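You operate a simulated robot arm through the tools that you are given. There is no shell and no other tool. Be economical: measure what you need, move in short steps, check, and stop when the job is done.

Carry out the task below with a simulated two-armed robot. There is one attempt and no reset: what you move stays moved.

JOB
Turn the cold dial to 7 C. Shut the front right door. Shut the fridge door. Open the warmer drawer, fetch the red plate from the top of the corner table and set it in the inside of the warmer drawer, then shut the drawer. Pull the back right door open. Any order will do.

Only the result counts: the job must be done as asked and must still hold three seconds after the hand-in. Knocking over, shifting, dropping, spilling or breaking anything else fails it.

ROBOT AND FRAMES
Two 6-joint arms with two-finger parallel grippers on one trunk, on a base that drives. Base frame: it is fixed to the floor where the robot stands at the start and does not move with it; the origin is under the middle of the robot, x ahead of it, y to its left, z up; the surface under the hand at the start is at about z = 0.88. Units: m, degrees, N and s.
The left shoulder is at the start at [-0.107, 0.177, 0.71], the right one opposite. With the tool pointing down near the work surface each hand reaches from about 0.1 to 0.64 m from the robot's upright axis, wherever it stands, measured 20 degrees to its own side. Places, roughly: back right door [-1.2, 1.1, 1.1]; cold dial [0.5, 0, 0.8]; fridge door [0.6, 0.3, 0.4]; front right door [-1.4, 0.4, 1.1]; inside of the warmer drawer [-6.2, 2.4, 0.6]; red plate (13x12x3 cm) [-7, 3.1, 0.8]; warmer drawer [-6.1, 2.5, 0.6]. Payload 1.57 kg a hand.
The tool frame of a hand sits at the grasp point between the pads (the TCP): z along the fingers, y along the line on which they close. The tips reach 0.03 m beyond it. The gripper opens to 0.08 m. The fingers are 0.017 m wide and 0.012 m thick; the gripper's body (0.04 by 0.082 m) begins 0.08 m behind the TCP.
Orientation is that of the tool frame in the base frame, as [roll, pitch, yaw] about the fixed x, y, z axes, in that order (R = Rz(yaw) Ry(pitch) Rx(roll)). With the fingers straight down and closing along the base's y, the tool's x points along the base's -x, its y along +y and its z along -z.

CONTROLS
- The arms move only by the tool drive_tool. It takes "left_series", "right_series" or both (then of equal length, played together; a hand with none holds still); each is one flat list of numbers, 7 for each row, row after row: the shift along the tool's x, y, z in m, then the turn, a rotation vector about the tool's x, y, z in degrees, then the opening, from 0 (shut) to 1 (fully open). In form: [dx, dy, dz, ax, ay, az, claw, dx, dy, dz, ax, ay, az, claw, ...]. A call has 1 to 12 rows; each row is the pose to reach, as a shift and turn from the pose commanded when the call began, along the tool's axes at that moment. Each row takes 0.2 s and may step no farther than 0.05 m and 8.6 degrees from the row before; otherwise, or with a gripper value out of range, the whole call is refused. A pose out of reach is approached as far as the arm can. The call stops where the force on the tool passes 40 N (or 10 N more than at its start, if that is more) or the arm is blocked; 0.2 s more then pass. Each finger travels about 0.072 m/s and halts on what it meets, pressing with about 26 N; the grip force reading is that of the motor and also rises with nothing between the fingers. The clock runs only during rows and for 0.2 s after the last one: add rows that repeat a pose to give the fingers time. The reply holds the time, the measured pose of the TCP, the force on the tool along the base axes, the opening and the grip force, in the units named above and with some noise, with the torque about the TCP (base axes, N m) and any sound that the robot's microphone picked up.
- Cameras (640 x 400 px; columns grow to the right, rows downward): "scene" is now at [0.0321, 0.0257, 1.4195]; the picture's right is [0.42, -0.91, 0.00], its down [-0.75, -0.35, -0.57] and it looks along [0.51, 0.24, -0.82] (base axes); focal length 258 px, centre (320, 200). "left" rides on the left gripper at [0.072, 0.007, -0.122] in its tool frame; the picture's right is [-0.09, 1.00, 0.00], its down [-0.84, -0.08, -0.54] and it looks along [-0.54, -0.05, 0.84] (tool axes); focal length 238 px, centre (320, 200). "right" rides on the right gripper at [0.072, -0.007, -0.122] in its tool frame; the picture's right is [0.09, 1.00, 0.00], its down [-0.84, 0.08, -0.54] and it looks along [-0.54, 0.05, 0.84] (tool axes); focal length 238 px, centre (320, 200). There is no depth. A picture from a camera that has moved, and an enlarged one, comes with that camera's place and axes in the base frame and with its lens.
- camera(camera): a new picture of that camera. It takes no simulated time.
- lift_body(by): slides the trunk up (or, below 0, down) by that many m; the arms and the scene camera ride with it, the base frame stays. It gives what a move gives, with no picture.
- drive_base(legs): drives the robot by 1 to 6 legs, each [ahead, left, turn to the left] in m, m and degrees, along the robot's own axes; the way and the turn of a leg run together, so that a leg with both is an arc; at most 1.5 m and 180 degrees a leg. The arms and the cameras ride along, it lands a little off, and it stops where it bumps. It gives what a move gives.
- turn_head(pan, tilt): turns the head with the scene camera to pan (to the left, within 143 degrees either way) and tilt (down, from -29 to 69), counted from straight ahead of the robot. It gives what a move gives.
- close_up(camera, box): a new picture of the part [left, top, right, bottom] of that camera's present view, enlarged. It takes no simulated time.
- finish_job(): hands the job in; it is judged then, once.

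Work in short steps. Places have to be worked out from the pictures, the camera data and where the tool is seen: move nearer, look again, correct. Check each grasp and each placing, and mend what went wrong. You have 165 turns and 122 pictures in all, those below and enlarged ones among them. Open the grippers and draw the arms clear of the work before you hand the job in, unless the task says otherwise; then end with one line.

The tools are called after "Request:" as name(argument=value, ...) on one line, values as JSON. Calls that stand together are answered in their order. drive_tool: Moves the arms, as the interface text tells. Its arguments: {"type":"object","properties":{"left_series":{"type":"array","items":{"type":"number"}},"right_series":{"type":"array","items":{"type":"number"}}},"required":[]} The other tools are called the same way: lift_body (by) slides the trunk up or down; drive_base (legs) drives the base; turn_head (pan, tilt) turns the head that bears the scene camera; camera (camera) takes a picture; close_up (camera, box) takes an enlarged picture of a part of a camera's view; finish_job () hands the job in.

At the start:

```text
time: 0.0
left_tcp_pos: [0.3877, 0.3127, 0.9575]
left_tcp_rot: [180.0, 0.0, 179.9]
left_wrist_force: [0.4, 0.6, 0.5]
left_torque: [-0.03, -0.01, -0.03]
left_grip_width: 0.0802
left_finger_force: 0.0
right_tcp_pos: [0.5439, -0.1164, 0.932]
right_tcp_rot: [-180.0, 0.0, 180.0]
right_wrist_force: [0.1, -0.2, -0.4]
right_torque: [-0.02, 0.02, -0.02]
right_grip_width: 0.0801
right_finger_force: 0.1
trunk travel left (down, up): [-0.15, 0.178]
robot x, y, heading: [0.0005, 0.0039, -0.2]
head pan, tilt: [25.0, 55.5]
```

scene: 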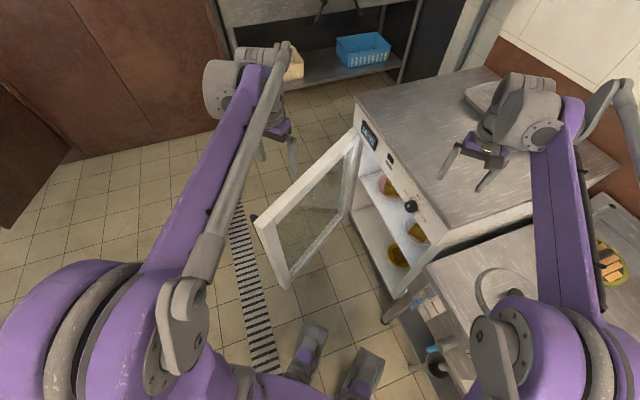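
right: 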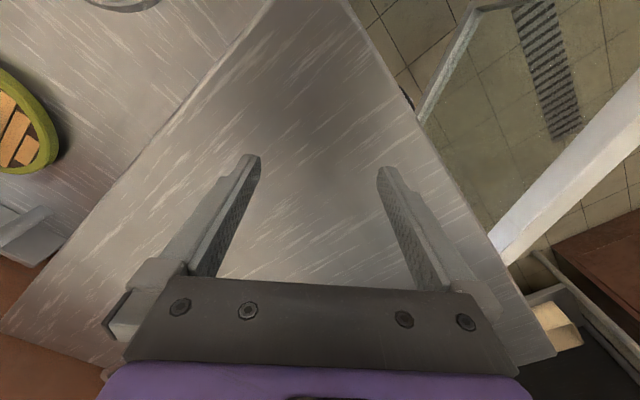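
left: 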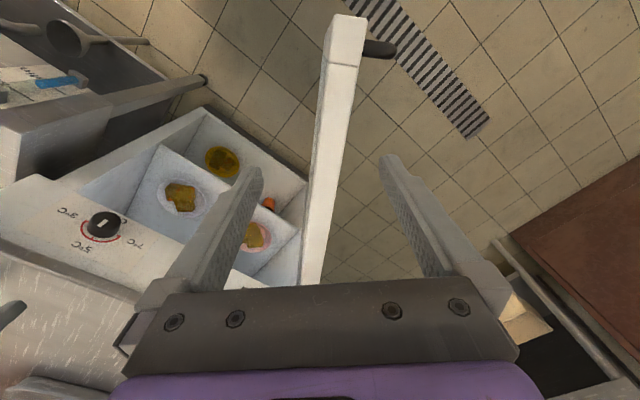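

The dial is visible in the left camera with labels; I enlarge it to read it, and look at the scene.

Request:
close_up(camera="left", box=[40, 180, 180, 268])

Request:
close_up(camera="scene", box=[240, 110, 480, 260])

```text
4.55 times, centred on (110, 224) of left
camera zoom: at [0.3157, 0.3194, 1.0792], right [0.09, 1.0, 0.0], down [0.84, -0.08, 0.54], along [0.54, -0.05, -0.84], focal length 1083 px, centre (1274, 91)
```

zoom: 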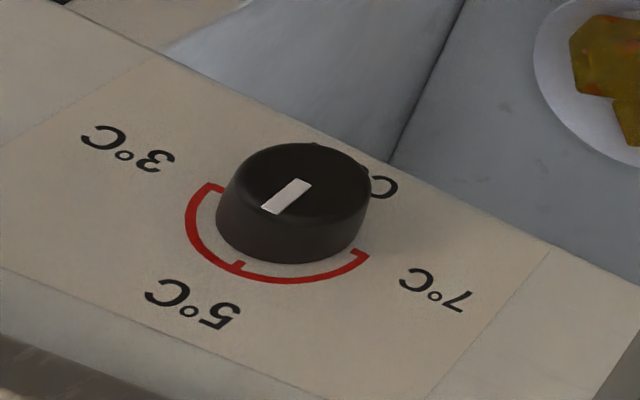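

```text
2.67 times, centred on (360, 185) of scene
camera zoom: at [0.0321, 0.0257, 1.4195], right [0.42, -0.91, 0.0], down [-0.75, -0.35, -0.57], along [0.51, 0.24, -0.82], focal length 689 px, centre (213, 240)
```

zoom: 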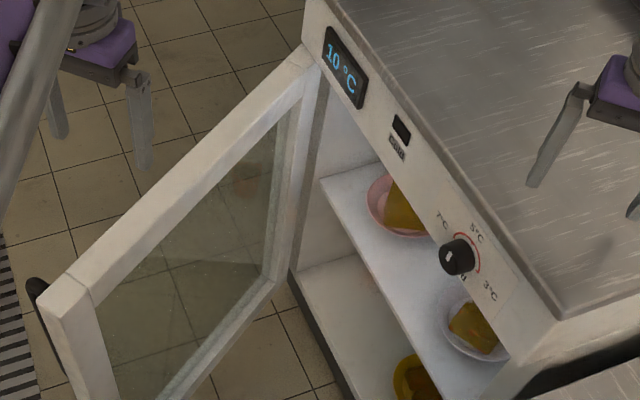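

Dial appears at 5 °C with its axis on the fridge front (~[0.52,-0.04,0.78]), the front facing about [-0.61,0.79]. I look around before moving.

Request:
turn_head(pan=100, tilt=25)

Request:
camera(camera="scene")

Request:
turn_head(pan=143, tilt=10)

Request:
camera(camera="scene")

```text
time: 1.5
left_tcp_pos: [0.388, 0.3127, 0.9588]
left_tcp_rot: [179.9, 0.0, -180.0]
left_wrist_force: [0.0, 0.4, -0.9]
left_torque: [-0.03, 0.04, -0.02]
left_grip_width: 0.08
left_finger_force: 0.2
right_tcp_pos: [0.5443, -0.1157, 0.9301]
right_tcp_rot: [179.9, 0.1, -180.0]
right_wrist_force: [-0.6, 0.5, -1.8]
right_torque: [0.02, -0.01, -0.02]
right_grip_width: 0.0797
right_finger_force: 0.1
trunk travel left (down, up): [-0.15, 0.178]
robot x, y, heading: [0.0021, -0.0004, -0.0]
head pan, tilt: [100.0, 25.0]
```

```text
116 pictures are left
camera scene: at [-0.0487, 0.0861, 1.4641], right [0.98, 0.17, 0.0], down [0.07, -0.42, -0.91], along [-0.16, 0.89, -0.42], focal length 258 px, centre (320, 200)
```

scene: 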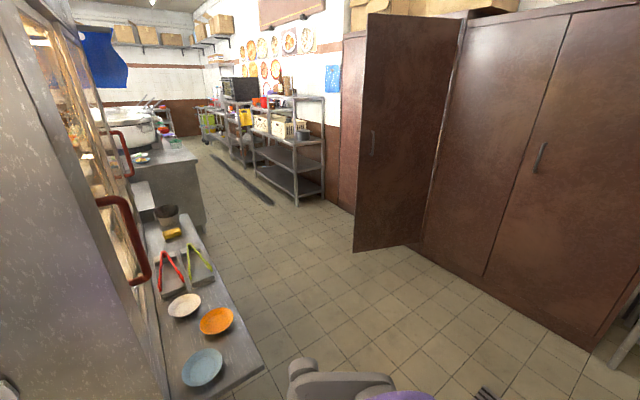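

```text
time: 2.6
left_tcp_pos: [0.3876, 0.3132, 0.9566]
left_tcp_rot: [180.0, 0.1, -180.0]
left_wrist_force: [0.0, 0.4, -0.6]
left_torque: [0.01, 0.02, 0.01]
left_grip_width: 0.0803
left_finger_force: 0.1
right_tcp_pos: [0.5448, -0.1167, 0.931]
right_tcp_rot: [-180.0, 0.1, -180.0]
right_wrist_force: [-0.1, 1.2, 0.2]
right_torque: [-0.02, 0.0, -0.02]
right_grip_width: 0.08
right_finger_force: 0.0
trunk travel left (down, up): [-0.15, 0.178]
robot x, y, heading: [0.0005, 0.001, 0.0]
head pan, tilt: [143.0, 10.0]
```

```text
115 pictures are left
camera scene: at [-0.107, 0.0514, 1.4885], right [0.6, 0.8, 0.0], down [0.14, -0.1, -0.98], along [-0.79, 0.59, -0.17], focal length 258 px, centre (320, 200)
```

scene: 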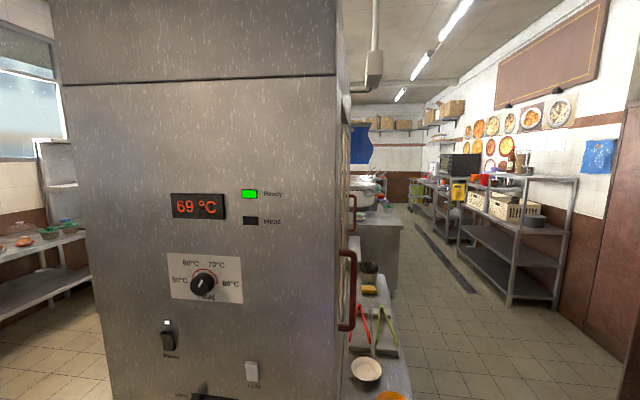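

Behind me is the heated case with its doors. I look down to my left and right to judge the clearance of the base.

Request:
turn_head(pan=80, tilt=60)

Request:
camera(camera="scene")

Request:
turn_head(pan=-100, tilt=30)

Request:
camera(camera="scene")

```text
time: 3.9
left_tcp_pos: [0.3874, 0.3128, 0.9572]
left_tcp_rot: [-180.0, 0.1, -180.0]
left_wrist_force: [0.5, -0.5, -0.8]
left_torque: [-0.02, 0.01, 0.02]
left_grip_width: 0.08
left_finger_force: 0.1
right_tcp_pos: [0.5444, -0.1161, 0.9319]
right_tcp_rot: [-179.9, 0.0, -179.9]
right_wrist_force: [0.0, 0.0, -0.6]
right_torque: [0.03, 0.0, 0.01]
right_grip_width: 0.0802
right_finger_force: 0.1
trunk travel left (down, up): [-0.15, 0.178]
robot x, y, heading: [0.0024, 0.0013, 0.1]
head pan, tilt: [80.0, 60.0]
```

```text
114 pictures are left
camera scene: at [-0.0212, 0.0611, 1.4141], right [0.98, -0.17, 0.0], down [-0.15, -0.85, -0.5], along [0.09, 0.49, -0.87], focal length 258 px, centre (320, 200)
```

scene: 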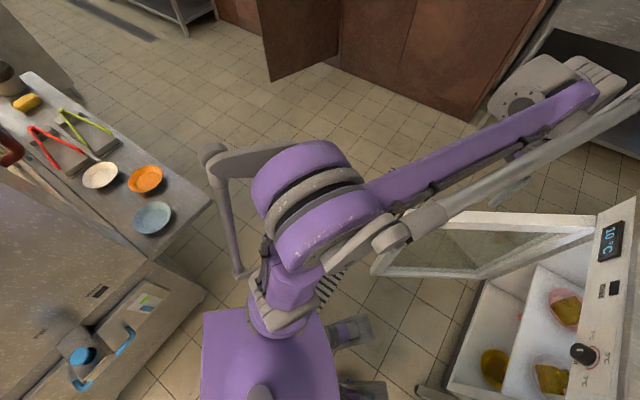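

```text
time: 6.6
left_tcp_pos: [0.3872, 0.3126, 0.9576]
left_tcp_rot: [180.0, -0.1, 180.0]
left_wrist_force: [0.0, -0.5, 0.0]
left_torque: [0.04, 0.0, 0.03]
left_grip_width: 0.0798
left_finger_force: 0.1
right_tcp_pos: [0.5446, -0.1152, 0.9317]
right_tcp_rot: [180.0, 0.0, 179.9]
right_wrist_force: [1.1, 0.7, -0.2]
right_torque: [0.01, -0.03, 0.0]
right_grip_width: 0.08
right_finger_force: 0.0
trunk travel left (down, up): [-0.15, 0.178]
robot x, y, heading: [-0.003, 0.0016, -0.1]
head pan, tilt: [-100.0, 30.0]
```

```text
113 pictures are left
camera scene: at [-0.0484, -0.0937, 1.4562], right [-0.98, 0.17, 0.0], down [0.09, 0.49, -0.87], along [-0.15, -0.85, -0.5], focal length 258 px, centre (320, 200)
```

scene: 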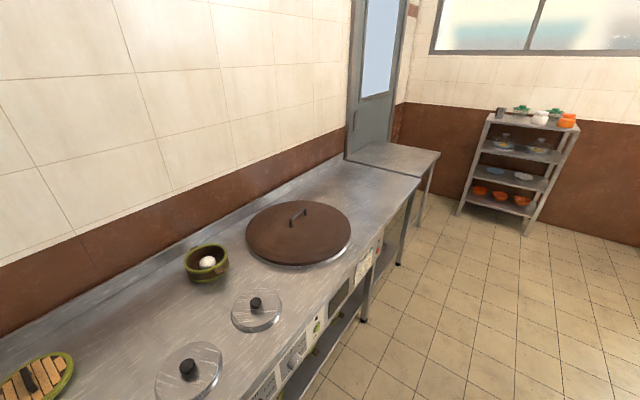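

Clearance seems fine. Door's free end is about [0.315, 0.365], top z≈0.74, hinge ≈[0.78,0.26]. I draw the right arm up and back, and lower the shut left hand outside the door.

Request:
drive_tool(left_series=[-0.015, 0.037, 0, 0, 0, 0, 0.5, -0.03, 0.075, 0, 0, 0, 0, 0, -0.045, 0.11, 0, 0, 0, 0, 0, -0.06, 0.15, 0, 0, 0, 0, 0, -0.06, 0.15, 0.045, 0, 0, 0, 0, -0.06, 0.15, 0.09, 0, 0, 0, 0, -0.06, 0.15, 0.135, 0, 0, 0, 0, -0.06, 0.15, 0.18, 0, 0, 0, 0, -0.06, 0.15, 0.22, 0, 0, 0, 0, -0.06, 0.15, 0.26, 0, 0, 0, 0], right_series=[0, 0, -0.04, 0, 0, 0, 1, 0, 0, -0.08, 0, 0, 0, 1, 0.03, 0, -0.12, 0, 0, 0, 1, 0.06, 0, -0.14, 0, 0, 0, 1, 0.1, 0, -0.14, 0, 0, 0, 1, 0.14, 0, -0.14, 0, 0, 0, 1, 0.14, 0, -0.14, 0, 0, 0, 1, 0.14, 0, -0.14, 0, 0, 0, 1, 0.14, 0, -0.14, 0, 0, 0, 1, 0.14, 0, -0.14, 0, 0, 0, 1])

Request:
turn_head(pan=25, tilt=55)

Request:
camera(camera="scene")

Request:
camera(camera="left")

```text
time: 8.8
left_tcp_pos: [0.448, 0.4632, 0.6978]
left_tcp_rot: [179.9, 0.0, 180.0]
left_wrist_force: [0.3, -0.3, 0.0]
left_torque: [-0.01, -0.01, 0.03]
left_grip_width: 0.0
left_finger_force: 21.2
right_tcp_pos: [0.4058, -0.117, 1.0716]
right_tcp_rot: [180.0, -0.1, -179.9]
right_wrist_force: [-0.1, 0.6, 0.2]
right_torque: [0.01, 0.0, 0.03]
right_grip_width: 0.0798
right_finger_force: 0.1
trunk travel left (down, up): [-0.15, 0.178]
robot x, y, heading: [0.0018, 0.0025, -0.1]
head pan, tilt: [-100.0, 30.0]
```

```text
time: 10.8
left_tcp_pos: [0.449, 0.4632, 0.6993]
left_tcp_rot: [-179.9, 0.1, 180.0]
left_wrist_force: [0.0, -0.5, -0.2]
left_torque: [0.0, -0.02, 0.02]
left_grip_width: 0.0001
left_finger_force: 21.7
right_tcp_pos: [0.4053, -0.1165, 1.0712]
right_tcp_rot: [-179.9, 0.0, 180.0]
right_wrist_force: [-0.3, 0.0, -0.4]
right_torque: [-0.02, 0.0, -0.05]
right_grip_width: 0.0798
right_finger_force: 0.0
trunk travel left (down, up): [-0.15, 0.178]
robot x, y, heading: [0.0021, 0.0025, -0.1]
head pan, tilt: [25.0, 55.0]
```

```text
112 pictures are left
camera scene: at [0.0326, 0.0258, 1.4202], right [0.42, -0.91, 0.0], down [-0.74, -0.35, -0.57], along [0.52, 0.24, -0.82], focal length 258 px, centre (320, 200)
```

scene: 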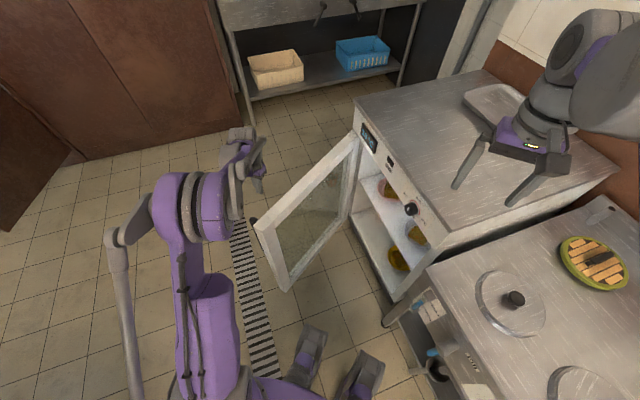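

```text
111 pictures are left
camera left: at [0.3762, 0.4697, 0.8209], right [0.09, 1.0, 0.0], down [0.84, -0.08, 0.54], along [0.54, -0.05, -0.84], focal length 238 px, centre (320, 200)
```

left: 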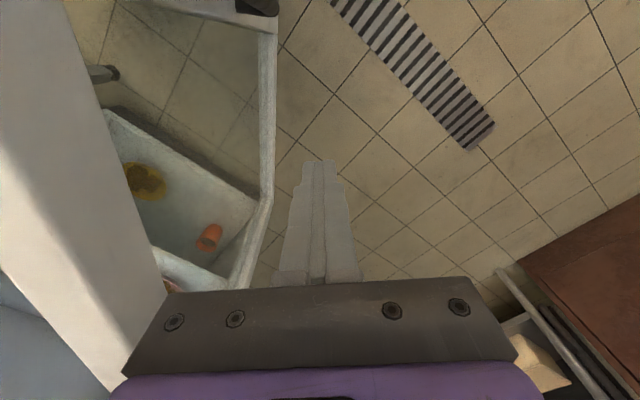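

The hand is beside the door's outer face. I sweep it along the door's arc to push it shut.

Request:
drive_tool(left_series=[-0.005, -0.04, 0, 0, 0, 0, 0, -0.01, -0.083, 0, 0, 0, 0, 0, 0.004, -0.128, 0, 0, 0, 0, 0, 0.007, -0.158, 0, 0, 0, 0, 0, 0.01, -0.188, 0, 0, 0, 0, 0, 0.008, -0.218, 0, 0, 0, 0, 0, 0.006, -0.247, 0, 0, 0, 0, 0, -0.002, -0.277, 0, 0, 0, 0, 0, -0.007, -0.306, 0, 0, 0, 0, 0, -0.023, -0.344, 0, 0, 0, 0, 0])

Request:
camera(camera="scene")

```text
time: 13.0
left_tcp_pos: [0.4712, 0.1172, 0.698]
left_tcp_rot: [179.9, 0.0, 179.9]
left_wrist_force: [0.9, -0.3, -0.2]
left_torque: [0.01, 0.0, 0.03]
left_grip_width: 0.0001
left_finger_force: 20.8
right_tcp_pos: [0.4044, -0.1182, 1.0709]
right_tcp_rot: [179.9, 0.0, -180.0]
right_wrist_force: [-0.2, 0.3, 0.1]
right_torque: [0.0, 0.02, 0.0]
right_grip_width: 0.08
right_finger_force: 0.0
trunk travel left (down, up): [-0.15, 0.178]
robot x, y, heading: [0.0014, -0.0, -0.2]
head pan, tilt: [25.0, 55.0]
```

```text
110 pictures are left
camera scene: at [0.0334, 0.0251, 1.4202], right [0.42, -0.91, 0.0], down [-0.74, -0.35, -0.57], along [0.52, 0.24, -0.82], focal length 258 px, centre (320, 200)
```

scene: 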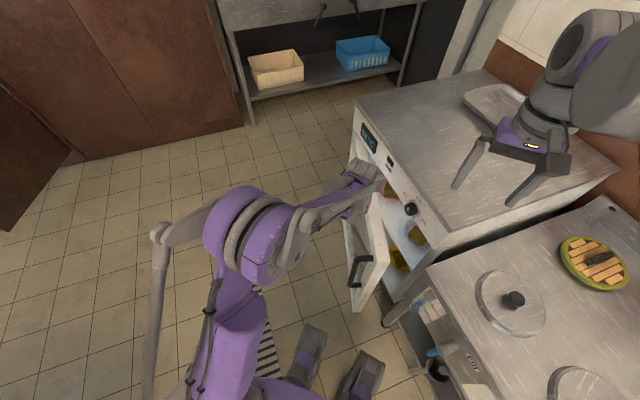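

Door is nearly shut, about 15–20° left; I keep pushing toward the fridge front until contact force.

Request:
drive_tool(left_series=[-0.015, -0.025, 0, 0, 0, 0, 0, -0.033, -0.048, 0, 0, 0, 0, 0, -0.051, -0.072, 0, 0, 0, 0, 0, -0.069, -0.096, 0, 0, 0, 0, 0, -0.087, -0.118, 0, 0, 0, 0, 0, -0.105, -0.14, 0, 0, 0, 0, 0])

Request:
camera(camera="scene")

```text
time: 14.6
left_tcp_pos: [0.5344, 0.0321, 0.6968]
left_tcp_rot: [179.4, -0.4, -178.2]
left_wrist_force: [-0.2, 0.0, 0.8]
left_torque: [0.02, 0.0, -0.02]
left_grip_width: 0.0
left_finger_force: 21.5
right_tcp_pos: [0.366, -0.0824, 1.0759]
right_tcp_rot: [-179.8, 0.6, -179.3]
right_wrist_force: [-0.5, -0.4, 0.7]
right_torque: [0.07, -0.06, 0.0]
right_grip_width: 0.0801
right_finger_force: 0.0
trunk travel left (down, up): [-0.15, 0.178]
robot x, y, heading: [-0.0293, 0.0264, 0.8]
head pan, tilt: [25.0, 55.0]
stopped in row 6 (left hand): the arm was blocked; the commanded pose is now the measured one
```

```text
109 pictures are left
camera scene: at [-0.0121, 0.057, 1.4213], right [0.43, -0.9, 0.01], down [-0.73, -0.36, -0.58], along [0.53, 0.25, -0.81], focal length 258 px, centre (320, 200)
```

scene: 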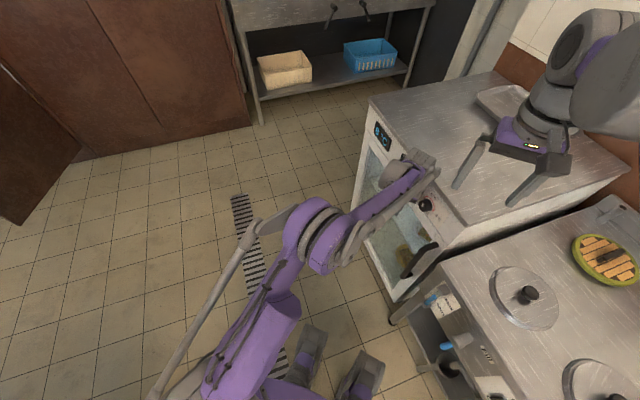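

The door looks shut (robot was pushed back slightly). I draw the left hand away from it and up.

Request:
drive_tool(left_series=[0.025, 0.03, 0, 0, 0, 0, 0, 0.05, 0.065, 0, 0, 0, 0, 0, 0.075, 0.1, 0, 0, 0, 0, 0, 0.1, 0.14, 0, 0, 0, 0, 0, 0.1, 0.14, -0.05, 0, 0, 0, 0, 0.1, 0.14, -0.1, 0, 0, 0, 0, 0.1, 0.14, -0.15, 0, 0, 0, 0])

Request:
drive_base(legs=[[0.03, 0.25, 0], [0.0, 0.1, -25]])

Request:
turn_head(pan=-15, tilt=55)

Request:
camera(camera="scene")

```text
time: 16.2
left_tcp_pos: [0.4428, 0.158, 0.8439]
left_tcp_rot: [179.6, -0.7, -178.7]
left_wrist_force: [0.6, 0.3, -0.2]
left_torque: [-0.04, -0.03, -0.02]
left_grip_width: 0.0
left_finger_force: 21.3
right_tcp_pos: [0.3772, -0.0876, 1.0709]
right_tcp_rot: [-179.8, 0.0, -179.7]
right_wrist_force: [0.6, -0.2, 0.0]
right_torque: [-0.07, 0.03, 0.03]
right_grip_width: 0.0798
right_finger_force: 0.0
trunk travel left (down, up): [-0.15, 0.178]
robot x, y, heading: [-0.0277, 0.0288, 0.5]
head pan, tilt: [25.0, 55.0]
```

```text
time: 20.3
left_tcp_pos: [0.5045, 0.2934, 0.8428]
left_tcp_rot: [179.5, -0.8, 156.1]
left_wrist_force: [-1.1, 0.4, 0.1]
left_torque: [-0.02, 0.01, -0.01]
left_grip_width: 0.0002
left_finger_force: 21.4
right_tcp_pos: [0.3407, 0.0995, 1.0719]
right_tcp_rot: [180.0, 0.0, 155.3]
right_wrist_force: [0.3, -0.2, -0.2]
right_torque: [0.02, 0.01, 0.03]
right_grip_width: 0.0798
right_finger_force: 0.0
trunk travel left (down, up): [-0.15, 0.178]
robot x, y, heading: [0.024, 0.3752, -24.6]
head pan, tilt: [25.0, 55.0]
```

```text
time: 21.4
left_tcp_pos: [0.5039, 0.2931, 0.8412]
left_tcp_rot: [179.5, -0.7, 156.1]
left_wrist_force: [-0.2, -0.9, -0.6]
left_torque: [0.03, 0.01, -0.02]
left_grip_width: 0.0
left_finger_force: 21.0
right_tcp_pos: [0.341, 0.0997, 1.072]
right_tcp_rot: [-180.0, 0.0, 155.3]
right_wrist_force: [0.6, -0.9, 0.3]
right_torque: [-0.01, -0.02, -0.01]
right_grip_width: 0.08
right_finger_force: 0.0
trunk travel left (down, up): [-0.15, 0.178]
robot x, y, heading: [0.0235, 0.3754, -24.5]
head pan, tilt: [-15.0, 55.0]
```

```text
108 pictures are left
camera scene: at [0.0476, 0.3373, 1.4202], right [-0.64, -0.77, 0.0], down [-0.63, 0.52, -0.57], along [0.44, -0.37, -0.82], focal length 258 px, centre (320, 200)
```

scene: 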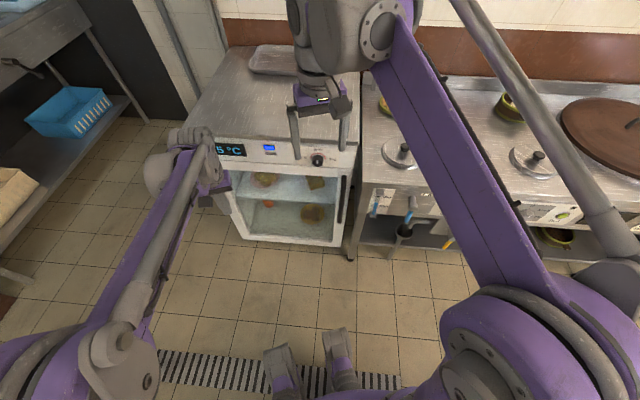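

The door is shut and the display shows ~5 °C. I zoom on the dial.

Request:
close_up(camera="scene", box=[210, 130, 360, 224])

```text
4.26 times, centred on (285, 177) of scene
camera zoom: at [0.0476, 0.3373, 1.4202], right [-0.64, -0.77, 0.0], down [-0.63, 0.52, -0.57], along [0.44, -0.37, -0.82], focal length 1100 px, centre (469, 298)
```

zoom: 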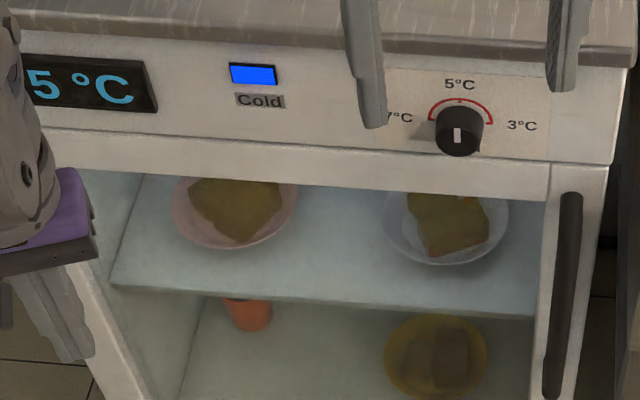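

Dial sits at 5 °C (pointer up); 7 °C is a quarter turn left (counter‑clockwise). Fridge face is about 45° to base. I retract the left hand, and position the robot square to the panel.

Request:
drive_tool(left_series=[0.05, 0, 0, 0, 0, 0, 0, 0.1, 0, -0.03, 0, 0, 0, 0, 0.15, 0.0, -0.06, 0, 0, 0, 0, 0.17, 0.04, -0.1, 0, 0, 0, 0])

Request:
drive_base(legs=[[0, 0, -20.5], [0.12, 0.2, 0]])

Request:
turn_head(pan=-10, tilt=50)

Request:
camera(camera="scene")

```text
refused: row 2 steps farther than a row can; nothing moved
```

```text
time: 24.9
left_tcp_pos: [0.6721, 0.1887, 0.8425]
left_tcp_rot: [179.4, -0.6, 135.7]
left_wrist_force: [-0.4, 0.9, 0.5]
left_torque: [0.02, -0.01, 0.0]
left_grip_width: 0.0
left_finger_force: 21.3
right_tcp_pos: [0.4523, 0.0637, 1.0714]
right_tcp_rot: [180.0, 0.0, 134.9]
right_wrist_force: [0.5, -0.6, 0.5]
right_torque: [0.01, 0.05, -0.02]
right_grip_width: 0.0799
right_finger_force: 0.1
trunk travel left (down, up): [-0.15, 0.178]
robot x, y, heading: [0.2447, 0.4298, -44.9]
head pan, tilt: [-15.0, 55.0]
```

```text
time: 25.5
left_tcp_pos: [0.672, 0.1884, 0.8426]
left_tcp_rot: [179.5, -0.7, 135.8]
left_wrist_force: [-0.4, 0.2, -0.8]
left_torque: [0.04, 0.0, 0.0]
left_grip_width: 0.0
left_finger_force: 21.3
right_tcp_pos: [0.4501, 0.0626, 1.0709]
right_tcp_rot: [-180.0, 0.0, 134.9]
right_wrist_force: [-0.3, -0.3, 1.2]
right_torque: [-0.02, 0.01, 0.0]
right_grip_width: 0.08
right_finger_force: 0.0
trunk travel left (down, up): [-0.15, 0.178]
robot x, y, heading: [0.248, 0.4303, -44.9]
head pan, tilt: [-10.0, 50.0]
```

```text
106 pictures are left
camera scene: at [0.2684, 0.3871, 1.4266], right [-0.82, -0.57, 0.0], down [-0.44, 0.63, -0.64], along [0.37, -0.53, -0.77], focal length 258 px, centre (320, 200)
```

scene: 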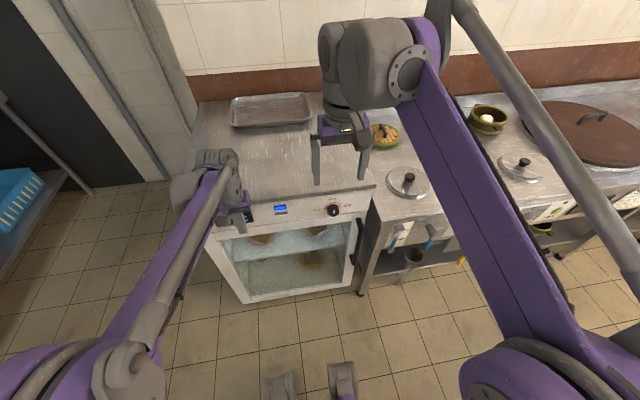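

I retract the left hand and tilt the right hand to point forward horizontally at dial height, ~12+ cm off the panel.

Request:
drive_tool(right_series=[0.003, -0.002, 0.026, 0, -8.2, 0, 1, 0.006, -0.005, 0.052, 0, -16.4, 0, 1, 0.01, -0.007, 0.078, 0, -24.6, 0, 1, 0.013, -0.01, 0.104, 0, -32.8, 0, 1, 0.016, -0.012, 0.13, 0, -41, 0, 1, 0.02, -0.015, 0.156, 0, -49.2, 0, 1, 0.023, -0.017, 0.182, 0, -57.4, 0, 1, 0.026, -0.02, 0.208, 0, -65.6, 0, 1, 0.03, -0.022, 0.234, 0, -73.8, 0, 1, 0.033, -0.025, 0.26, 0, -82, 0, 1, 0.035, -0.027, 0.288, 0, -90, 0, 1], left_series=[0.04, 0, 0, 0, 0, 0, 0, 0.08, 0, -0.02, 0, 0, 0, 0, 0.12, 0.0, -0.04, 0, 0, 0, 0, 0.15, 0.03, -0.06, 0, 0, 0, 0, 0.17, 0.06, -0.08, 0, 0, 0, 0, 0.17, 0.06, -0.08, 0, 0, 0, 0, 0.17, 0.06, -0.08, 0, 0, 0, 0, 0.17, 0.06, -0.08, 0, 0, 0, 0, 0.17, 0.06, -0.08, 0, 0, 0, 0, 0.17, 0.06, -0.08, 0, 0, 0, 0, 0.17, 0.06, -0.08, 0, 0, 0, 0])

Request:
camera(camera="right")

Request:
camera(camera="scene")

```text
time: 27.9
left_tcp_pos: [0.5906, 0.3485, 0.9253]
left_tcp_rot: [179.5, -0.7, 135.7]
left_wrist_force: [0.1, 0.3, 0.3]
left_torque: [0.01, 0.0, 0.02]
left_grip_width: 0.0
left_finger_force: 21.4
right_tcp_pos: [0.4265, 0.0504, 0.8421]
right_tcp_rot: [110.2, 88.9, 64.8]
right_wrist_force: [0.1, 0.1, 0.9]
right_torque: [0.01, 0.03, -0.02]
right_grip_width: 0.08
right_finger_force: 0.1
right hand out of reach, approached as far as the arm can: row 10, 11
trunk travel left (down, up): [-0.15, 0.178]
robot x, y, heading: [0.2479, 0.4319, -45.1]
head pan, tilt: [-10.0, 50.0]
```

```text
105 pictures are left
camera right: at [0.336, 0.1329, 0.7714], right [0.71, 0.7, -0.08], down [-0.33, 0.43, 0.84], along [0.62, -0.57, 0.54], focal length 238 px, centre (320, 200)
```

right: 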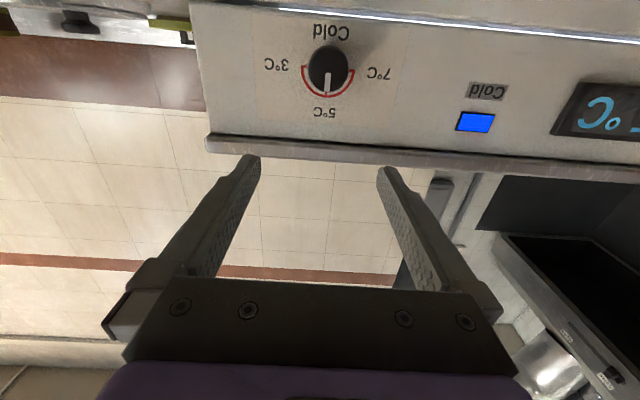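

```text
104 pictures are left
camera scene: at [0.2685, 0.3871, 1.4267], right [-0.82, -0.57, 0.0], down [-0.44, 0.63, -0.64], along [0.37, -0.53, -0.77], focal length 258 px, centre (320, 200)
```

scene: 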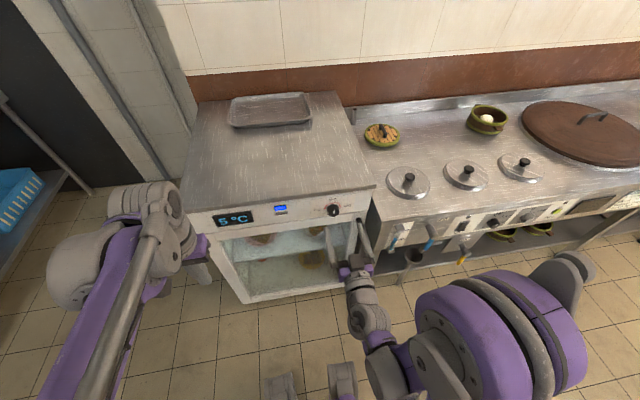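

Orientation is right but z is 6 cm high; the arm can't go lower, so I lower the trunk, then pre-roll the hand +45° before gripping.

Request:
lift_body(by=-0.058)

Request:
drive_tool(right_series=[0, 0, 0.01, 0, 0, 7.5, 1, 0, 0, 0.02, 0, 0, 15, 1, 0, 0, 0.03, 0, 0, 22.5, 1, 0, 0, 0.04, 0, 0, 30, 1, 0, 0, 0.05, 0, 0, 37.5, 1, 0, 0, 0.06, 0, 0, 45, 1])

Request:
camera(camera="right")

```text
time: 28.9
left_tcp_pos: [0.5923, 0.3482, 0.8671]
left_tcp_rot: [179.6, -0.8, 135.7]
left_wrist_force: [-0.1, -0.2, -0.7]
left_torque: [0.0, 0.0, -0.03]
left_grip_width: 0.0
left_finger_force: 21.4
right_tcp_pos: [0.4282, 0.0514, 0.7856]
right_tcp_rot: [-19.7, 89.9, -64.7]
right_wrist_force: [0.0, 0.1, -0.3]
right_torque: [0.01, 0.0, -0.01]
right_grip_width: 0.0801
right_finger_force: 0.0
trunk travel left (down, up): [-0.092, 0.236]
robot x, y, heading: [0.2486, 0.4321, -45.2]
head pan, tilt: [-10.0, 50.0]
```

```text
time: 30.3
left_tcp_pos: [0.5912, 0.3486, 0.8667]
left_tcp_rot: [179.5, -0.7, 135.6]
left_wrist_force: [0.2, -0.3, -1.3]
left_torque: [0.03, -0.02, -0.01]
left_grip_width: 0.0
left_finger_force: 21.5
right_tcp_pos: [0.4879, 0.0359, 0.7862]
right_tcp_rot: [91.4, 45.4, 44.6]
right_wrist_force: [0.0, -0.8, -0.3]
right_torque: [-0.01, 0.06, 0.01]
right_grip_width: 0.08
right_finger_force: 0.0
right hand out of reach, approached as far as the arm can: row 4, 5, 6
trunk travel left (down, up): [-0.092, 0.236]
robot x, y, heading: [0.2486, 0.4301, -45.2]
head pan, tilt: [-10.0, 50.0]
```

```text
103 pictures are left
camera right: at [0.4357, 0.1555, 0.733], right [0.57, 0.53, 0.63], down [-0.75, 0.02, 0.66], along [0.34, -0.85, 0.4], focal length 238 px, centre (320, 200)
```

right: 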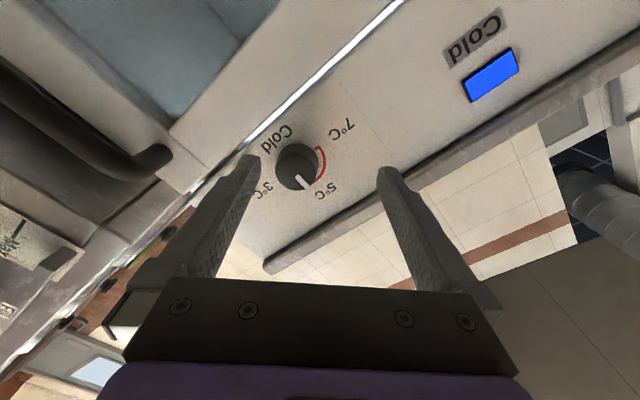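

With +45° roll the arm is limited (shifted left ~3 cm). I back off and test rolling the other way, −90° from level.

Request:
drive_tool(right_series=[0, 0, -0.01, 0, 0, -8.5, 1, 0, 0, -0.02, 0, 0, -17, 1, 0, 0, -0.03, 0, 0, -25.5, 1, 0, 0, -0.03, 0, 0, -34, 1, 0, 0, -0.03, 0, 0, -42.5, 1, 0, 0, -0.03, 0, 0, -51, 1, 0, 0, -0.03, 0, 0, -59.5, 1, 0, 0, -0.03, 0, 0, -68, 1, 0, 0, -0.03, 0, 0, -76.5, 1, 0, 0, -0.03, 0, 0, -85, 1, 0, 0, -0.03, 0, 0, -93.5, 1])

Request:
drive_tool(right_series=[0, 0, 0, 0, 0, -8.5, 1, 0, 0, 0, 0, 0, -17, 1, 0, 0, 0, 0, 0, -25.5, 1, 0, 0, 0, 0, 0, -34, 1, 0, 0, 0, 0, 0, -41.5, 1])

Request:
camera(camera="right")

```text
time: 32.7
left_tcp_pos: [0.5929, 0.3481, 0.8676]
left_tcp_rot: [179.5, -0.7, 135.7]
left_wrist_force: [0.1, -1.1, 0.9]
left_torque: [0.02, 0.02, 0.0]
left_grip_width: 0.0
left_finger_force: 21.6
right_tcp_pos: [0.4657, 0.057, 0.7865]
right_tcp_rot: [-90.0, 41.4, -135.1]
right_wrist_force: [-0.3, 0.7, 0.7]
right_torque: [0.01, -0.06, 0.0]
right_grip_width: 0.0798
right_finger_force: 0.1
trunk travel left (down, up): [-0.092, 0.236]
robot x, y, heading: [0.2427, 0.4325, -45.0]
head pan, tilt: [-10.0, 50.0]
```

```text
time: 33.9
left_tcp_pos: [0.5926, 0.3482, 0.8662]
left_tcp_rot: [179.5, -0.8, 135.7]
left_wrist_force: [0.3, 1.0, 1.0]
left_torque: [-0.02, -0.03, -0.02]
left_grip_width: 0.0001
left_finger_force: 21.7
right_tcp_pos: [0.4656, 0.0565, 0.7862]
right_tcp_rot: [-90.0, -0.1, -135.2]
right_wrist_force: [0.4, 0.3, -0.7]
right_torque: [-0.01, 0.01, 0.0]
right_grip_width: 0.0801
right_finger_force: 0.1
trunk travel left (down, up): [-0.092, 0.236]
robot x, y, heading: [0.2504, 0.4317, -45.1]
head pan, tilt: [-10.0, 50.0]
```

```text
102 pictures are left
camera right: at [0.3288, 0.092, 0.7936], right [-0.07, -0.07, -1.0], down [0.21, 0.97, -0.08], along [0.98, -0.21, -0.05], focal length 238 px, centre (320, 200)
```

right: 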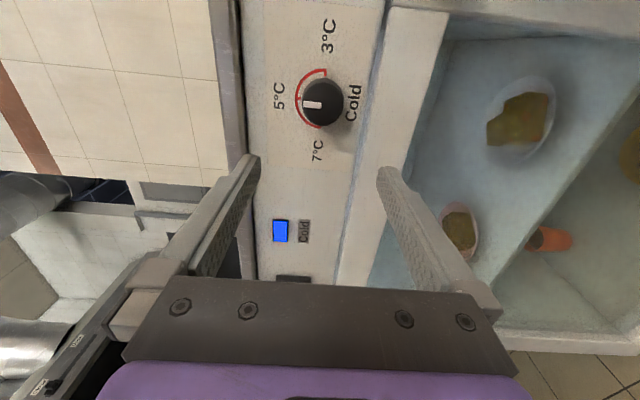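

Rolling to −90° works well. I roll back to level while shifting 3.2 cm to the right, in line with the knob.

Request:
drive_tool(right_series=[0.008, 0, 0, 0, 0, 8.2, 1, 0.016, 0, 0, 0, 0, 16.4, 1, 0.024, 0, 0, 0, 0, 24.6, 1, 0.032, 0, 0, 0, 0, 32.8, 1, 0.032, 0, 0, 0, 0, 41, 1, 0.032, 0, 0, 0, 0, 49.2, 1, 0.032, 0, 0, 0, 0, 57.4, 1, 0.032, 0, 0, 0, 0, 65.6, 1, 0.032, 0, 0, 0, 0, 73.8, 1, 0.032, 0, 0, 0, 0, 82, 1, 0.032, 0, 0, 0, 0, 90, 1])

Request:
camera(camera="right")

```text
time: 36.3
left_tcp_pos: [0.592, 0.3488, 0.8668]
left_tcp_rot: [179.5, -0.7, 135.6]
left_wrist_force: [-0.5, 0.8, -0.3]
left_torque: [-0.01, 0.01, 0.03]
left_grip_width: 0.0
left_finger_force: 21.0
right_tcp_pos: [0.4436, 0.0339, 0.7867]
right_tcp_rot: [86.7, 89.8, 41.6]
right_wrist_force: [0.7, -0.1, 0.4]
right_torque: [-0.03, 0.0, 0.03]
right_grip_width: 0.0801
right_finger_force: 0.0
trunk travel left (down, up): [-0.092, 0.236]
robot x, y, heading: [0.2477, 0.4305, -45.1]
head pan, tilt: [-10.0, 50.0]
```

```text
101 pictures are left
camera right: at [0.3526, 0.1153, 0.715], right [0.71, 0.7, -0.09], down [-0.33, 0.44, 0.84], along [0.63, -0.56, 0.54], focal length 238 px, centre (320, 200)
```

right: 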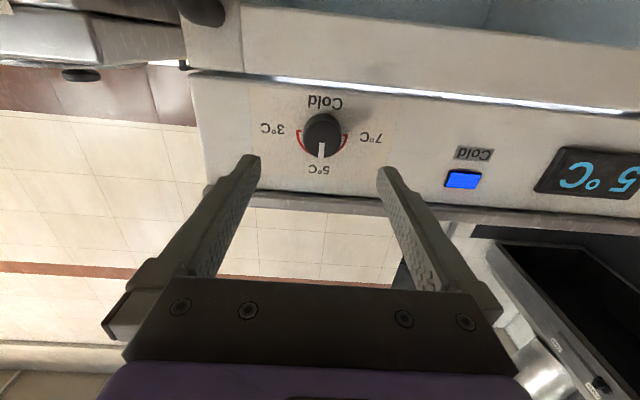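

Aligned with the knob ([0.52,-0.042,0.785]). I advance ~9.5 cm and look.

Request:
drive_tool(right_series=[0, 0, 0.03, 0, 0, 0, 1, 0, 0, 0.06, 0, 0, 0, 1, 0, 0, 0.08, 0, 0, 0, 1, 0, 0, 0.095, 0, 0, 0, 1])

Request:
camera(camera="right")

```text
time: 37.3
left_tcp_pos: [0.5915, 0.3493, 0.8673]
left_tcp_rot: [179.5, -0.8, 135.6]
left_wrist_force: [-0.3, -0.1, 0.1]
left_torque: [0.01, 0.02, -0.01]
left_grip_width: 0.0
left_finger_force: 21.3
right_tcp_pos: [0.5046, -0.0243, 0.7866]
right_tcp_rot: [167.6, 89.9, 122.7]
right_wrist_force: [-8.8, 8.6, 4.0]
right_torque: [-0.09, -0.24, 0.58]
right_grip_width: 0.0799
right_finger_force: 0.1
trunk travel left (down, up): [-0.092, 0.236]
robot x, y, heading: [0.2484, 0.4286, -45.2]
head pan, tilt: [-10.0, 50.0]
stopped in row 4 (right hand): the force on the tool passed its limit at 58 N (the readings are from after the stop); the commanded pose is now the measured one
```

```text
100 pictures are left
camera right: at [0.4129, 0.0564, 0.7147], right [0.7, 0.7, -0.09], down [-0.33, 0.44, 0.84], along [0.63, -0.56, 0.54], focal length 238 px, centre (320, 200)
```

right: 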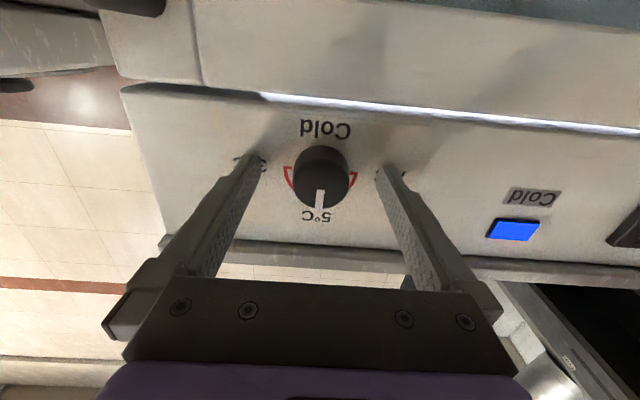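

The tips have touched the panel with the knob between the fingers. I back off 4 mm and grip.

Request:
drive_tool(right_series=[0, 0, -0.004, 0, 0, 0, 1, 0, 0, -0.004, 0, 0, 0, 0.3, 0, 0, -0.004, 0, 0, 0, 0.1, 0, 0, -0.004, 0, 0, 0, 0.1, 0, 0, -0.004, 0, 0, 0, 0.1, 0, 0, -0.004, 0, 0, 0, 0.1])

```text
time: 38.7
left_tcp_pos: [0.5914, 0.3489, 0.8662]
left_tcp_rot: [179.6, -0.7, 135.7]
left_wrist_force: [0.1, -0.2, -0.1]
left_torque: [0.01, -0.02, 0.0]
left_grip_width: 0.0001
left_finger_force: 21.1
right_tcp_pos: [0.5023, -0.0221, 0.7857]
right_tcp_rot: [-179.0, 89.8, 136.2]
right_wrist_force: [4.8, 5.4, -0.9]
right_torque: [0.04, -0.01, 0.26]
right_grip_width: 0.037
right_finger_force: 43.1
trunk travel left (down, up): [-0.092, 0.236]
robot x, y, heading: [0.2457, 0.4321, -44.9]
head pan, tilt: [-10.0, 50.0]
```

Knob gripped (37 mm). I turn it counter-clockwise by 90°.

Request:
drive_tool(right_series=[0, 0.002, 0, 0, 0, -8.2, 0.1, 0, 0.003, 0, 0, 0, -16.4, 0.1, 0, 0.003, 0, 0, 0, -24.6, 0.1, 0, 0.003, 0, 0, 0, -32.8, 0.1, 0, 0.003, 0, 0, 0, -41, 0.1, 0, 0.003, 0, 0, 0, -49.2, 0.1, 0, 0.003, 0, 0, 0, -57.4, 0.1, 0, 0.003, 0, 0, 0, -65.6, 0.1, 0, 0.003, 0, 0, 0, -73.8, 0.1, 0, 0.003, 0, 0, 0, -82, 0.1, 0, 0.003, 0, 0, 0, -90, 0.1])

Request:
close_up(camera="right", box=[220, 40, 420, 165])

Request:
close_up(camera="scene", box=[200, 170, 380, 282])

```text
time: 41.1
left_tcp_pos: [0.5902, 0.3494, 0.8675]
left_tcp_rot: [179.5, -0.6, 135.8]
left_wrist_force: [-0.6, 0.5, 0.0]
left_torque: [0.0, 0.01, -0.02]
left_grip_width: 0.0
left_finger_force: 21.4
right_tcp_pos: [0.504, -0.0203, 0.7878]
right_tcp_rot: [-89.9, 0.0, -134.9]
right_wrist_force: [-6.8, -9.7, 21.6]
right_torque: [-0.14, -0.87, -0.28]
right_grip_width: 0.0371
right_finger_force: 43.7
trunk travel left (down, up): [-0.092, 0.236]
robot x, y, heading: [0.2455, 0.4323, -44.9]
head pan, tilt: [-10.0, 50.0]
```

```text
3.20 times, centred on (320, 102) of right
camera zoom: at [0.3667, 0.0148, 0.7937], right [-0.06, -0.07, -1.0], down [0.21, 0.98, -0.08], along [0.98, -0.21, -0.05], focal length 763 px, centre (320, 512)
```

zoom: 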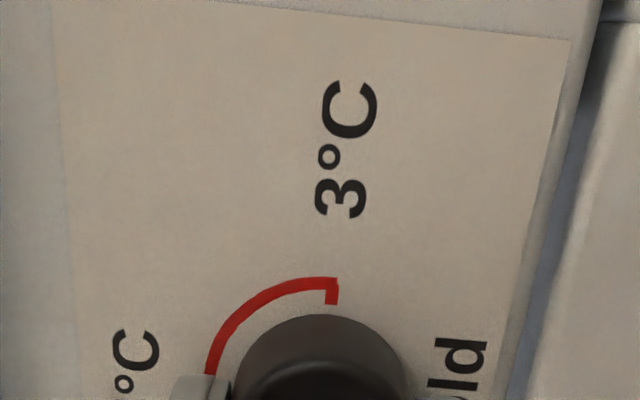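

```text
3.56 times, centred on (290, 226) of scene
camera zoom: at [0.2779, 0.3767, 1.3646], right [-0.82, -0.57, 0.0], down [-0.44, 0.63, -0.64], along [0.37, -0.53, -0.77], focal length 919 px, centre (427, 108)
```

zoom: 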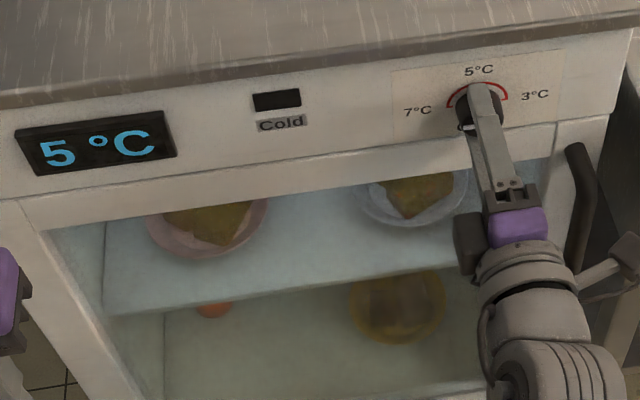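

The turn went through with some end torque; I release, back off and look at the dial.

Request:
drive_tool(right_series=[0, 0, 0, 0, 0, 0, 0.5, 0, 0, 0, 0, 0, 0, 1, 0, 0, 0, 0, 0, 0, 1, 0, 0, -0.03, 0, 0, 0, 1, 0, 0, -0.06, 0, 0, 0, 1, 0, 0, -0.1, 0, 0, 0, 1])

Request:
close_up(camera="right", box=[220, 40, 420, 165])

Request:
close_up(camera="scene", box=[200, 170, 380, 282])

```text
time: 42.5
left_tcp_pos: [0.5917, 0.3488, 0.8673]
left_tcp_rot: [179.5, -0.6, 135.6]
left_wrist_force: [-0.1, -0.2, 0.0]
left_torque: [0.01, 0.0, -0.02]
left_grip_width: 0.0
left_finger_force: 21.1
right_tcp_pos: [0.4327, 0.0508, 0.7871]
right_tcp_rot: [-90.2, 0.0, -135.1]
right_wrist_force: [0.5, -0.4, 0.3]
right_torque: [-0.01, -0.02, -0.01]
right_grip_width: 0.0802
right_finger_force: 0.0
trunk travel left (down, up): [-0.092, 0.236]
robot x, y, heading: [0.247, 0.4322, -44.9]
head pan, tilt: [-10.0, 50.0]
```

```text
3.20 times, centred on (320, 102) of right
camera zoom: at [0.2952, 0.0857, 0.7941], right [-0.07, -0.06, -1.0], down [0.21, 0.98, -0.08], along [0.98, -0.21, -0.05], focal length 763 px, centre (320, 512)
```

zoom: 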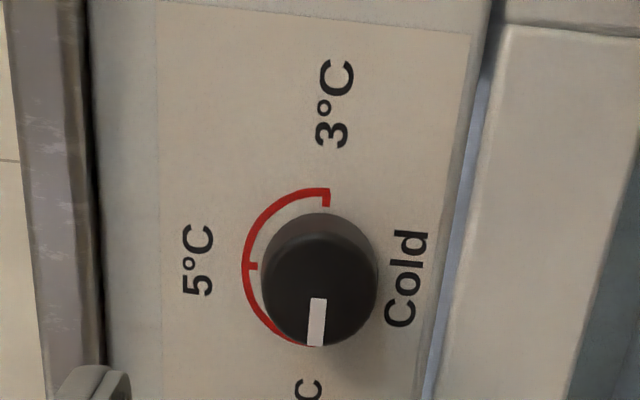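

```text
3.56 times, centred on (290, 226) of scene
camera zoom: at [0.279, 0.3765, 1.3645], right [-0.82, -0.57, 0.0], down [-0.44, 0.63, -0.64], along [0.37, -0.53, -0.77], focal length 919 px, centre (427, 108)
```

zoom: 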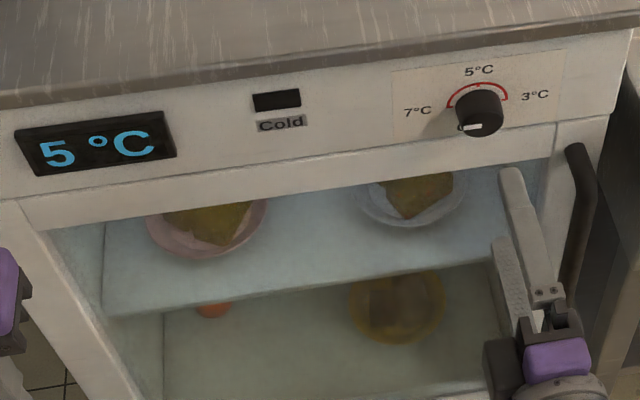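

The dial points to 7 °C. I roll the right hand level while pulling back, raise the trunk, back away, and look at the heated case's doors.

Request:
drive_tool(right_series=[0, 0, -0.01, 0, 0, 8.2, 1, 0, 0, -0.02, 0, 0, 16.4, 1, 0, 0, -0.03, 0, 0, 24.6, 1, 0, 0, -0.03, 0, 0, 32.8, 1, 0, 0, -0.03, 0, 0, 41, 1, 0, 0, -0.03, 0, 0, 49.2, 1, 0, 0, -0.03, 0, 0, 57.4, 1, 0, 0, -0.03, 0, 0, 65.6, 1, 0, 0, -0.03, 0, 0, 73.8, 1, 0, 0, -0.03, 0, 0, 82, 1, 0, 0, -0.03, 0, 0, 90, 1])

Request:
drive_base(legs=[[-0.3, 0.0, 0], [-0.4, 0.2, 0]])

Request:
lift_body(by=0.2)

Request:
turn_head(pan=-115, tilt=25)

Request:
camera(camera="scene")

```text
time: 44.9
left_tcp_pos: [0.5929, 0.3478, 0.8674]
left_tcp_rot: [179.5, -0.7, 135.7]
left_wrist_force: [0.0, -0.1, -0.2]
left_torque: [-0.01, -0.02, -0.01]
left_grip_width: 0.0
left_finger_force: 21.4
right_tcp_pos: [0.413, 0.0709, 0.788]
right_tcp_rot: [143.7, 89.7, 98.7]
right_wrist_force: [-0.3, -0.2, 0.3]
right_torque: [0.0, 0.02, 0.02]
right_grip_width: 0.08
right_finger_force: 0.0
trunk travel left (down, up): [-0.092, 0.236]
robot x, y, heading: [0.2476, 0.4297, -45.0]
head pan, tilt: [-10.0, 50.0]
```

```text
time: 49.3
left_tcp_pos: [0.2378, 0.99, 0.8663]
left_tcp_rot: [179.5, -0.6, 135.9]
left_wrist_force: [0.1, -0.6, 0.0]
left_torque: [-0.03, 0.01, -0.01]
left_grip_width: 0.0
left_finger_force: 21.6
right_tcp_pos: [0.0589, 0.7105, 0.7883]
right_tcp_rot: [175.7, 89.8, 131.1]
right_wrist_force: [0.4, 0.3, -0.3]
right_torque: [-0.02, 0.0, 0.01]
right_grip_width: 0.08
right_finger_force: 0.1
trunk travel left (down, up): [-0.092, 0.236]
robot x, y, heading: [-0.1085, 1.0699, -45.1]
head pan, tilt: [-10.0, 50.0]
```

```text
time: 51.4
left_tcp_pos: [0.2366, 0.9902, 1.0681]
left_tcp_rot: [179.6, -0.7, 135.8]
left_wrist_force: [-0.3, -0.9, 0.2]
left_torque: [0.02, -0.02, 0.02]
left_grip_width: 0.0001
left_finger_force: 22.0
right_tcp_pos: [0.078, 0.6928, 1.0341]
right_tcp_rot: [0.1, 85.1, -44.6]
right_wrist_force: [0.4, 0.0, -0.8]
right_torque: [-0.03, 0.01, -0.02]
right_grip_width: 0.0803
right_finger_force: 0.0
trunk travel left (down, up): [-0.292, 0.036]
robot x, y, heading: [-0.1077, 1.0712, -44.9]
head pan, tilt: [-10.0, 50.0]
```

```text
time: 53.2
left_tcp_pos: [0.2384, 0.9886, 1.0667]
left_tcp_rot: [179.6, -0.6, 135.7]
left_wrist_force: [-0.4, 0.0, -0.2]
left_torque: [0.03, -0.01, -0.02]
left_grip_width: 0.0001
left_finger_force: 21.4
right_tcp_pos: [0.078, 0.6908, 1.0321]
right_tcp_rot: [0.1, 85.0, -44.6]
right_wrist_force: [0.2, -0.2, 0.1]
right_torque: [-0.03, 0.0, -0.03]
right_grip_width: 0.0796
right_finger_force: 0.1
trunk travel left (down, up): [-0.292, 0.036]
robot x, y, heading: [-0.1083, 1.0713, -44.9]
head pan, tilt: [-115.0, 25.0]
```

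```text
95 pictures are left
camera scene: at [-0.2236, 1.0643, 1.6082], right [-0.34, 0.94, 0.0], down [0.4, 0.15, -0.91], along [-0.85, -0.31, -0.42], focal length 258 px, centre (320, 200)
```

scene: 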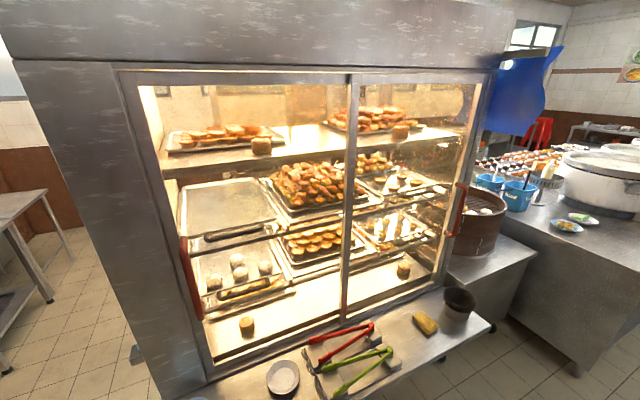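

The case has two glass doors on this (back) side with red handles at the outer ends—likely sliding. I zoom in to check.

Request:
close_up(camera="scene", box=[320, 60, 520, 185])

Request:
close_up(camera="scene", box=[320, 180, 520, 305])

```text
3.20 times, centred on (420, 122) of scene
camera zoom: at [-0.2236, 1.0643, 1.6082], right [-0.34, 0.94, 0.0], down [0.4, 0.15, -0.91], along [-0.85, -0.31, -0.42], focal length 827 px, centre (0, 448)
```

zoom: 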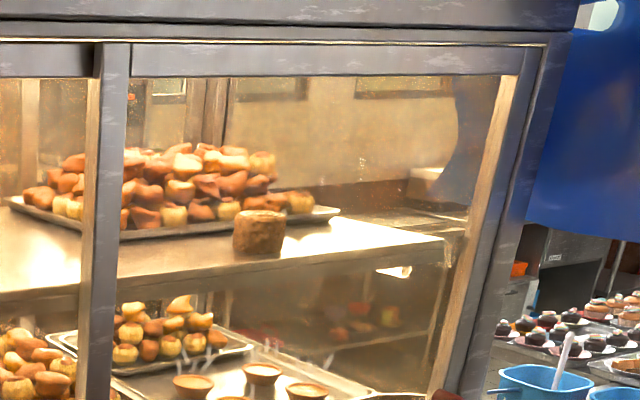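

```text
3.20 times, centred on (420, 242) of scene
camera zoom: at [-0.2236, 1.0643, 1.6082], right [-0.34, 0.94, 0.0], down [0.4, 0.15, -0.91], along [-0.85, -0.31, -0.42], focal length 827 px, centre (0, 64)
```

zoom: 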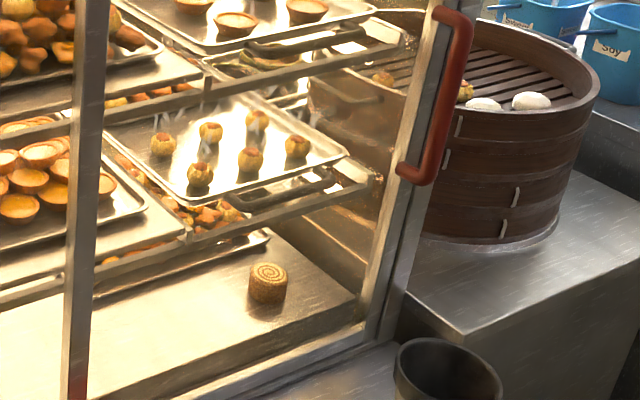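

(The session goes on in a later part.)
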